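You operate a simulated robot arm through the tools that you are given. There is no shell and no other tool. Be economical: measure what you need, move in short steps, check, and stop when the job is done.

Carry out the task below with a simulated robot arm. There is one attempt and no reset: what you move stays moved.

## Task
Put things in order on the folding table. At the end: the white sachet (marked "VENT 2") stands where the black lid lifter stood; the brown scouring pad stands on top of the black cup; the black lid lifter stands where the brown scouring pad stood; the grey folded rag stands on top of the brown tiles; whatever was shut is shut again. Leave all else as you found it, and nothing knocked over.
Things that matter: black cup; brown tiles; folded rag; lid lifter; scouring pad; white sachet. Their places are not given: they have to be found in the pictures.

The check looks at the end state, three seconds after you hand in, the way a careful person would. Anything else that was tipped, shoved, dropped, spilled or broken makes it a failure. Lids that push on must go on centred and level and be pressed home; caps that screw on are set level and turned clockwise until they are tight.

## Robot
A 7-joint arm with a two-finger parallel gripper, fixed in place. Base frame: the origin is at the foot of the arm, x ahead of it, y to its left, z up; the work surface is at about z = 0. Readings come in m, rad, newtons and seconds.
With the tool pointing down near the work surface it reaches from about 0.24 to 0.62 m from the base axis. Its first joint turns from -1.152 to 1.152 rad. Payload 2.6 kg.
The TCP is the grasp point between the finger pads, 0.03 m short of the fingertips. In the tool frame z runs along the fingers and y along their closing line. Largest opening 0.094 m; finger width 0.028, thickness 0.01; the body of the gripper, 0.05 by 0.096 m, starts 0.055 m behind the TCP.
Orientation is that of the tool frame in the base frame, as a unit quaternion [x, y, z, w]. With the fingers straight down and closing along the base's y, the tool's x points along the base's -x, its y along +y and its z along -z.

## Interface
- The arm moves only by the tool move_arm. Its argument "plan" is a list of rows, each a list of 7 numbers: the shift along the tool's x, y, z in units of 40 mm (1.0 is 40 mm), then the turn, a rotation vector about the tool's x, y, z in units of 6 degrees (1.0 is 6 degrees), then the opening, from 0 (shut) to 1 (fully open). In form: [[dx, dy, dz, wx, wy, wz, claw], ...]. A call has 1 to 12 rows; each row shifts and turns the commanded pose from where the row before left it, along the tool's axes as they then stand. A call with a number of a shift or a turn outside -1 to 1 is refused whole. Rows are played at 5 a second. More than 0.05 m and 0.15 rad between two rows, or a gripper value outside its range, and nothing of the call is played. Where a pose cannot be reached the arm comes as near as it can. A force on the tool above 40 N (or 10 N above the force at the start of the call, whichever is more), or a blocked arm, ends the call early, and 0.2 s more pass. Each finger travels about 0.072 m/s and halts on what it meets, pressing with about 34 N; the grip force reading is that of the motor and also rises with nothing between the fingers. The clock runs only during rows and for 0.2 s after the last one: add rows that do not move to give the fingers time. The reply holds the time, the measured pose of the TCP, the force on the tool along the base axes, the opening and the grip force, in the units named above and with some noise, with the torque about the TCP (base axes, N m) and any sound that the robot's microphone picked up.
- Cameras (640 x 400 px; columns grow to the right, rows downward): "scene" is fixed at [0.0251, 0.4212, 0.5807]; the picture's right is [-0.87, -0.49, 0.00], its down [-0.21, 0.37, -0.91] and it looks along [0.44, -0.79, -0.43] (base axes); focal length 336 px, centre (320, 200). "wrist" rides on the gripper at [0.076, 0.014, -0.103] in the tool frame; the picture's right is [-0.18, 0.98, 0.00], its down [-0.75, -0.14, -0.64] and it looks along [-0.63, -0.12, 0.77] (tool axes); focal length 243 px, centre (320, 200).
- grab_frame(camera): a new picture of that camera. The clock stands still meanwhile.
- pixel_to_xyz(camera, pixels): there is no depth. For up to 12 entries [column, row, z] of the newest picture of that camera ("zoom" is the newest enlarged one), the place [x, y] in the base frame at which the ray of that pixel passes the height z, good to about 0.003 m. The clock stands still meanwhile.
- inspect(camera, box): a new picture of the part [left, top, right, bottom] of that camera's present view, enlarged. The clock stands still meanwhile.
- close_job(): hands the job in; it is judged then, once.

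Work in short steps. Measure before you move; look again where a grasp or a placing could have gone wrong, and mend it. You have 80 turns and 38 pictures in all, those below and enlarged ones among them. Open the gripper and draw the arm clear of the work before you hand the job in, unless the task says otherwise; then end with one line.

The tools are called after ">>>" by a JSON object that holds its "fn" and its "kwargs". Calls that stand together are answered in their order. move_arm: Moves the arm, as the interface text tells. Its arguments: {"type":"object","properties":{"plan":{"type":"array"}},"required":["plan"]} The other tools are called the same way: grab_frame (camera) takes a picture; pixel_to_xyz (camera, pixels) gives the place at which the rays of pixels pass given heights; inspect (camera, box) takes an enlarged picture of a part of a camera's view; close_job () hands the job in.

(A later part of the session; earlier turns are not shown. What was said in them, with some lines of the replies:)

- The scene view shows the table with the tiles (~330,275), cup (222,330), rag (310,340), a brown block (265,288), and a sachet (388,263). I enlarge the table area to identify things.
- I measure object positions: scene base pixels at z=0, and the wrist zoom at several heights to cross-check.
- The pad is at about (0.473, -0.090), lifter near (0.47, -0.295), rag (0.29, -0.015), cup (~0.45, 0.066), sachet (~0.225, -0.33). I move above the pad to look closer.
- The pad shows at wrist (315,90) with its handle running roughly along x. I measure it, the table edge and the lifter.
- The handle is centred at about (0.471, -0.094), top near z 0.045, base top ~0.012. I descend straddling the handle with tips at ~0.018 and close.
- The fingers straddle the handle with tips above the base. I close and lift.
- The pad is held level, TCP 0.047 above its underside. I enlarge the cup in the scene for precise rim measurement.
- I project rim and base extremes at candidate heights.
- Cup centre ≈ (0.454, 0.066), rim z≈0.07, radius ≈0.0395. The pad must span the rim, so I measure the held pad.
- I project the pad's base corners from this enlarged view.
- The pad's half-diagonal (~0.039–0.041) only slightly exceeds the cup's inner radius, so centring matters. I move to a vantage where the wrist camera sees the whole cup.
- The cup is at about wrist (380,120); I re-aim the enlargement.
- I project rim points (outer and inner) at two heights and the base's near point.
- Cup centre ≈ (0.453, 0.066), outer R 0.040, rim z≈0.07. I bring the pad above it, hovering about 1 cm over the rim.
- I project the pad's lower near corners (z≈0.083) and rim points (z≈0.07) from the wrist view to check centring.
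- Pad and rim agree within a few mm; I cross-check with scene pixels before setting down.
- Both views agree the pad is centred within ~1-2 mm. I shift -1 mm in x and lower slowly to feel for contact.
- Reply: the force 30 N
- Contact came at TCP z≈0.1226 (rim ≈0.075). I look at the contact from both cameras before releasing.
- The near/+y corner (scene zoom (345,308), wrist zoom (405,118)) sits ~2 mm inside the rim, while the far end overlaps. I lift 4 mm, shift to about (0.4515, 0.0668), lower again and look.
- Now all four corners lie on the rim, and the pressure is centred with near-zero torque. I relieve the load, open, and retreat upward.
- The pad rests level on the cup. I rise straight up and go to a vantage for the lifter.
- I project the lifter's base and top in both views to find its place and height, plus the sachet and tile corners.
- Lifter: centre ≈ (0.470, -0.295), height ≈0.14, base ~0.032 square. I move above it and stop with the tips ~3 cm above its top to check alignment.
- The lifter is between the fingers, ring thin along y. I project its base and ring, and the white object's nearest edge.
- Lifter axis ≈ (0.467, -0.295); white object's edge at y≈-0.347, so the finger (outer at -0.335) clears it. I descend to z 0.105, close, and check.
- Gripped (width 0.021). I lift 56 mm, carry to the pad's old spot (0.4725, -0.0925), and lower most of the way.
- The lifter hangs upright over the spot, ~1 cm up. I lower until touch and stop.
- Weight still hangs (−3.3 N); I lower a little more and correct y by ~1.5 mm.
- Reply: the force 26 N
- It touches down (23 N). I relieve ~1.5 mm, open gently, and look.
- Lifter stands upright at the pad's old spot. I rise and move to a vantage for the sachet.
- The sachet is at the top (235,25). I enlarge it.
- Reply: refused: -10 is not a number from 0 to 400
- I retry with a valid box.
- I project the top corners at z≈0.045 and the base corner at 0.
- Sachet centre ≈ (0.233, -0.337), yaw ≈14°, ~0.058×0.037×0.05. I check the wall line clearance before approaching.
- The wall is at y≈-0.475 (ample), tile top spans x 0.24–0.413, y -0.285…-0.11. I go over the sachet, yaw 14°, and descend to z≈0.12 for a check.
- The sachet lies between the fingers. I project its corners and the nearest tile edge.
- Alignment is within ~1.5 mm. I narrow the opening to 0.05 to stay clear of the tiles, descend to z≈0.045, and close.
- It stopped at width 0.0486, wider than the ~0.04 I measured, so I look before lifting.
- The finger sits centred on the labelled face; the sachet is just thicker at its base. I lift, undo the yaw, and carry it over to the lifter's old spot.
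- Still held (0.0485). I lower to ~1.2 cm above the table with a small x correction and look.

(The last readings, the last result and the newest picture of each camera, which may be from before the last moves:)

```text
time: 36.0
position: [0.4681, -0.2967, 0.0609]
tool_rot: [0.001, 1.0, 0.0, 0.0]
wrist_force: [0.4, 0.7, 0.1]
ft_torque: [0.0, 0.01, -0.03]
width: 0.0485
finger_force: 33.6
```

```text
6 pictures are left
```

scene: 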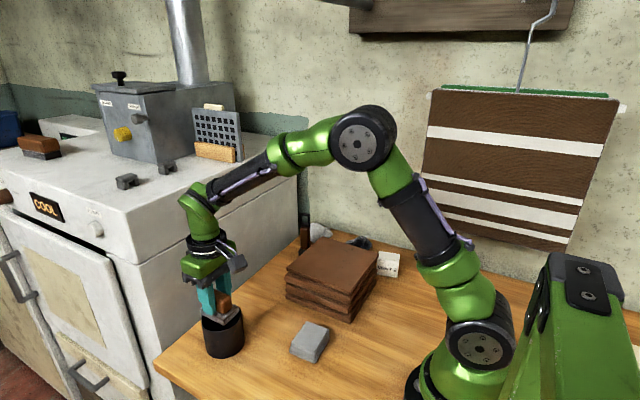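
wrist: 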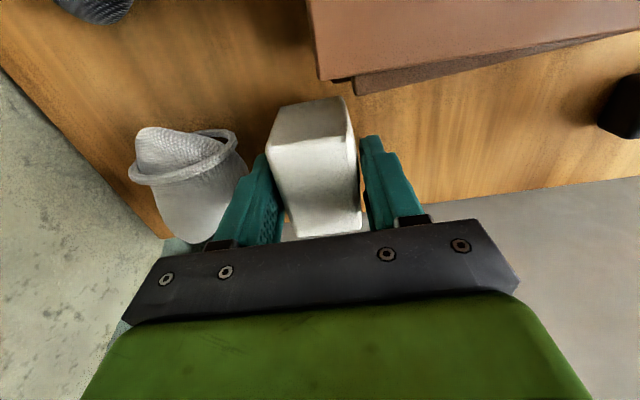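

Clear of the white object and tiles, sachet level. I lower to contact.

>>> {"fn": "move_arm", "kwargs": {"plan": [[0, 0.02, 0.2, 0, 0, 0, 0.2], [0, 0, 0.12, 0, 0, 0, 0.2], [0, 0, 0.05, 0, 0, 0, 0.2], [0, 0, 0.03, 0, 0, 0, 0.2], [0, 0, 0.0, 0, 0, 0, 0.2]]}}

```text
time: 37.2
position: [0.468, -0.2967, 0.0459]
tool_rot: [0.0, 1.0, 0.001, 0.0]
wrist_force: [0.5, 1.0, 2.5]
ft_torque: [0.05, 0.02, -0.01]
width: 0.0486
finger_force: 33.4
```

Touch is starting (2.5 N). I lower 1 mm more and open just enough to clear.

>>> {"fn": "move_arm", "kwargs": {"plan": [[0, 0, 0.02, 0, 0, 0, 0.2], [0, 0, 0, 0, 0, 0, 0.2], [0, 0, 0, 0, 0, 0, 0.54], [0, 0, 0, 0, 0, 0, 0.6], [0, 0, 0, 0, 0, 0, 0.6]]}}

```text
time: 38.4
position: [0.4681, -0.2963, 0.0445]
tool_rot: [0.0, 1.0, 0.0, 0.0]
wrist_force: [1.0, -0.3, 0.1]
ft_torque: [-0.02, 0.03, -0.01]
width: 0.0562
finger_force: 0.1
```

Released. I rise and travel to view the rag.

>>> {"fn": "move_arm", "kwargs": {"plan": [[0, 0, -1, 0, 0, 0, 0.6], [0, 0, -1, 0, 0, 0, 0.6], [0, 0, -1, 0, 0, 0, 0.6], [0, 0, -1, 0, 0, 0, 0.6], [0.525, 0.8625, -0.1, 0, 0, 0, 0.9], [0.525, 0.8625, -0.1, 0, 0, 0, 0.9], [0.525, 0.8625, -0.1, 0, 0, 0, 0.9], [0.525, 0.8625, -0.1, 0, 0, 0, 0.9], [0.525, 0.8625, -0.1, 0, 0, 0, 0.9], [0.525, 0.8625, -0.1, 0, 0, 0, 0.9], [0.525, 0.8625, -0.1, 0, 0, 0, 0.9], [0.525, 0.8625, -0.1, 0, 0, 0, 0.9]]}}

>>> {"fn": "grab_frame", "kwargs": {"camera": "wrist"}}

>>> {"fn": "inspect", "kwargs": {"camera": "scene", "box": [200, 210, 400, 370]}}

```text
time: 41.0
position: [0.2994, -0.019, 0.2349]
tool_rot: [0.0, 1.0, 0.0, 0.0]
wrist_force: [0.1, -0.1, 0.2]
ft_torque: [-0.05, 0.01, -0.02]
width: 0.0845
finger_force: 0.2
```

```text
5 pictures are left
```

wrist: 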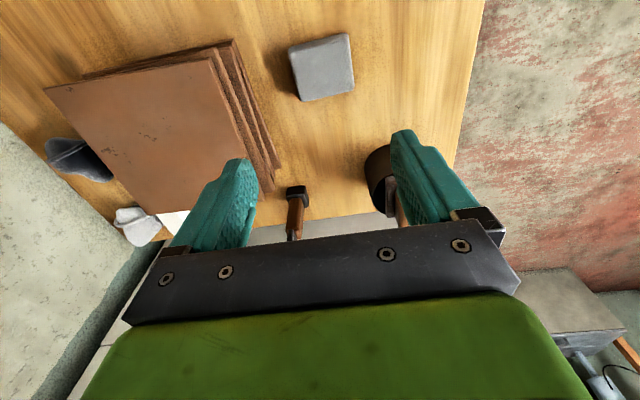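

```text
2.50 times, centred on (300, 290) of scene
```

zoom: 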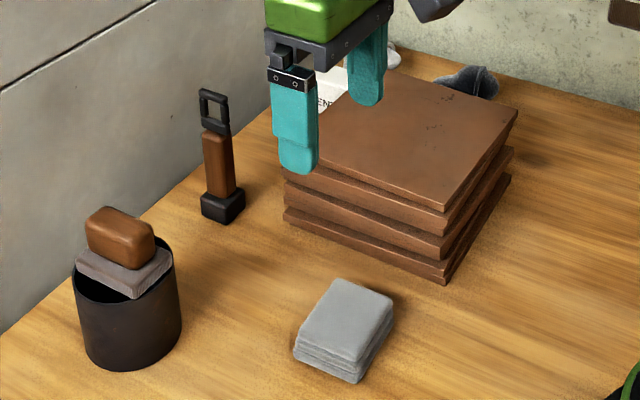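

Everything placed so far stands well. I project the rag's corners and the tile top.

>>> {"fn": "pixel_to_xyz", "kwargs": {"camera": "wrist", "pixels": [[288, 47, 0.028], [348, 33, 0.028], [355, 90, 0.028], [299, 101, 0.028], [213, 60, 0.085], [43, 90, 0.085], [250, 180, 0.085], [288, 47, 0.0], [355, 90, 0.0]]}}

>>> {"fn": "pixel_to_xyz", "kwargs": {"camera": "zoom", "pixels": [[357, 383, 0], [293, 357, 0], [391, 325, 0], [360, 360, 0.028], [303, 335, 0.028], [393, 300, 0.028], [340, 279, 0.028], [438, 212, 0.085], [517, 112, 0.085]]}}

```text
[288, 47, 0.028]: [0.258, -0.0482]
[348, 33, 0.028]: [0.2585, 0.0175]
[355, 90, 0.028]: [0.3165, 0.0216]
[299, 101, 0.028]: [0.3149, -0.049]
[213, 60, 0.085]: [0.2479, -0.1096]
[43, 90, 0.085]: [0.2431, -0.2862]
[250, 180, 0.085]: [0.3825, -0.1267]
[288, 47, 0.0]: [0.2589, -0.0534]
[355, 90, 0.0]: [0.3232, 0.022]
```

```text
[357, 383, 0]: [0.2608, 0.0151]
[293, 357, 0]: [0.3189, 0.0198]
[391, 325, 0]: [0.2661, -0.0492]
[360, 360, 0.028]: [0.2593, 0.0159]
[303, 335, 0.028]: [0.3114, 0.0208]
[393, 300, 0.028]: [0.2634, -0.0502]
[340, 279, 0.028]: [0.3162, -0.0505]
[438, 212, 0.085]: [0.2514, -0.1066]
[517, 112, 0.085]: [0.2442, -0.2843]
```

Rag: centre (0.288, -0.015), 0.057×0.069, top ≈0.028. I descend open to 0.09, tips ~6 mm above the table, and close.

>>> {"fn": "move_arm", "kwargs": {"plan": [[0.285, 0.1, 0.5, 0, 0, 0, 0.97], [0, 0, 0.9, 0, 0, 0, 0.97], [0, 0, 0.9, 0, 0, 0, 0.97], [0, 0, 0.9, 0, 0, 0, 0.97], [0, 0, 0.9, 0, 0, 0, 0.97], [0, 0, 0.5, 0, 0, 0, 0.97], [0, 0, 0.35, 0, 0, 0, 0.97], [0, 0, 0, 0, 0, 0, 0.97], [0, 0, 0, 0, 0, 0, 0.5], [0, 0, 0, 0, 0, 0, 0.5], [0, 0, 0, 0, 0, 0, 0.5], [0, 0, 0, 0, 0, 0, 0.5]]}}

```text
time: 43.6
position: [0.2888, -0.0172, 0.0379]
tool_rot: [0.0, 1.0, 0.0, 0.0]
wrist_force: [0.1, 0.3, -0.1]
ft_torque: [0.0, -0.02, -0.03]
width: 0.0711
finger_force: 33.6
```

Gripped (0.071). I lift, carry over the tile centre (0.328, -0.197), and lower to ~1 cm above the tiles.

>>> {"fn": "move_arm", "kwargs": {"plan": [[0, 0, -0.5, 0, 0, 0, 0.5], [0, 0, -1, 0, 0, 0, 0.5], [0, 0, -1, 0, 0, 0, 0.5], [0, 0, -1, 0, 0, 0, 0.5], [-0.196, -0.9, 0, 0, 0, 0, 0.5], [-0.196, -0.9, 0, 0, 0, 0, 0.5], [-0.196, -0.9, 0, 0, 0, 0, 0.5], [-0.196, -0.9, 0, 0, 0, 0, 0.5], [-0.196, -0.9, 0, 0, 0, 0, 0.5], [0, 0, 0.5, 0, 0, 0, 0.5], [0, 0, 0.5, 0, 0, 0, 0.5], [0, 0, 0, 0, 0, 0, 0.5]]}}

>>> {"fn": "inspect", "kwargs": {"camera": "scene", "box": [250, 210, 410, 330]}}

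```text
time: 46.2
position: [0.3283, -0.1985, 0.1385]
tool_rot: [0.0, 1.0, 0.0, 0.001]
wrist_force: [-0.4, -0.3, -0.2]
ft_torque: [0.02, 0.02, -0.02]
width: 0.071
finger_force: 33.8
```

```text
3.33 times, centred on (330, 270) of scene
```

zoom: 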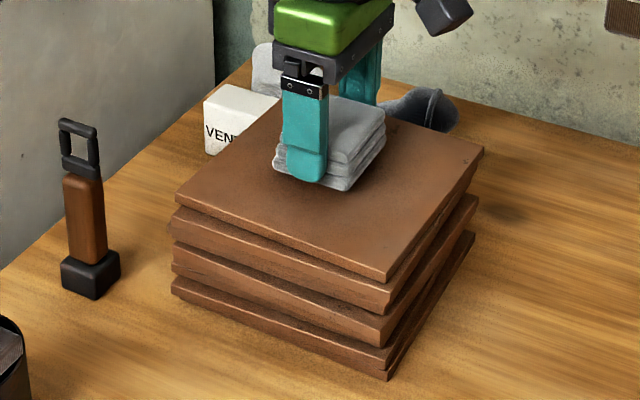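

The rag is above the tile centre and the sachet stands fine. I lower in small steps for contact.

>>> {"fn": "move_arm", "kwargs": {"plan": [[0, 0, 0.12, 0, 0, 0, 0.5], [0, 0, 0.1, 0, 0, 0, 0.5], [0, 0, 0.06, 0, 0, 0, 0.5], [0, 0, 0, 0, 0, 0, 0.5]]}}

```text
time: 47.2
position: [0.3292, -0.1966, 0.1296]
tool_rot: [0.0, 1.0, 0.001, 0.001]
wrist_force: [-7.4, 2.4, 21.1]
ft_torque: [0.13, 0.36, 0.06]
width: 0.071
finger_force: 33.9
```

Contact at z≈0.13 (21 N). I relieve 2 mm, open, and retreat upward.

>>> {"fn": "move_arm", "kwargs": {"plan": [[0, 0, -0.04, 0, 0, 0, 0.5], [0, 0, 0, 0, 0, 0, 0.5], [0, 0, 0, 0, 0, 0, 0.78], [0, 0, 0, 0, 0, 0, 0.9], [0, 0, 0, 0, 0, 0, 0.97], [0, 0, 0, 0, 0, 0, 0.97], [0, 0, -0.4, 0, 0, 0, 0.97], [0, 0, -0.9, 0, 0, 0, 0.97], [0, 0, -1, 0, 0, 0, 0.97], [0, 0, -1, 0, 0, 0, 0.97], [0, 0, -1, 0, 0, 0, 0.97], [0, 0, -1, 0, 0, 0, 0.97]]}}

>>> {"fn": "grab_frame", "kwargs": {"camera": "scene"}}

>>> {"fn": "grab_frame", "kwargs": {"camera": "wrist"}}

```text
time: 49.8
position: [0.3282, -0.197, 0.3426]
tool_rot: [-0.001, 1.0, -0.001, 0.0]
wrist_force: [0.7, -0.2, -0.2]
ft_torque: [-0.02, 0.02, 0.02]
width: 0.0914
finger_force: 0.1
```

```text
2 pictures are left
```

scene: 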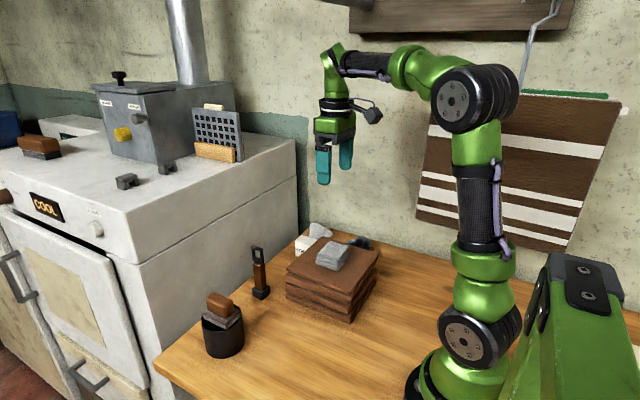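

```text
1 pictures are left
```

wrist: 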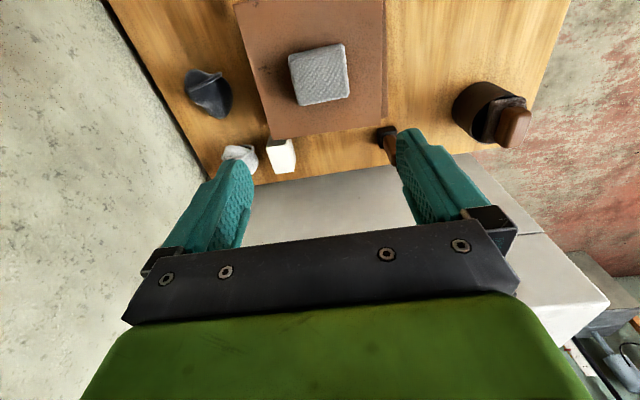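

Both views show everything in place: rag on the tiles, sachet at the lifter's spot, lifter at the pad's spot, and the pad on the cup. Nothing is knocked over, and the arm is open and clear, so I hand in.

>>> {"fn": "close_job", "kwargs": {}}

```text
The job is handed in.
```

The job is handed in. The sachet stands where the lid lifter stood, the lifter stands where the scouring pad stood, and the pad rests on the black cup, held by its four corners with only a millimetre or two of overlap. The rag is on the tiles. I opened nothing, and the last pictures showed nothing knocked over.
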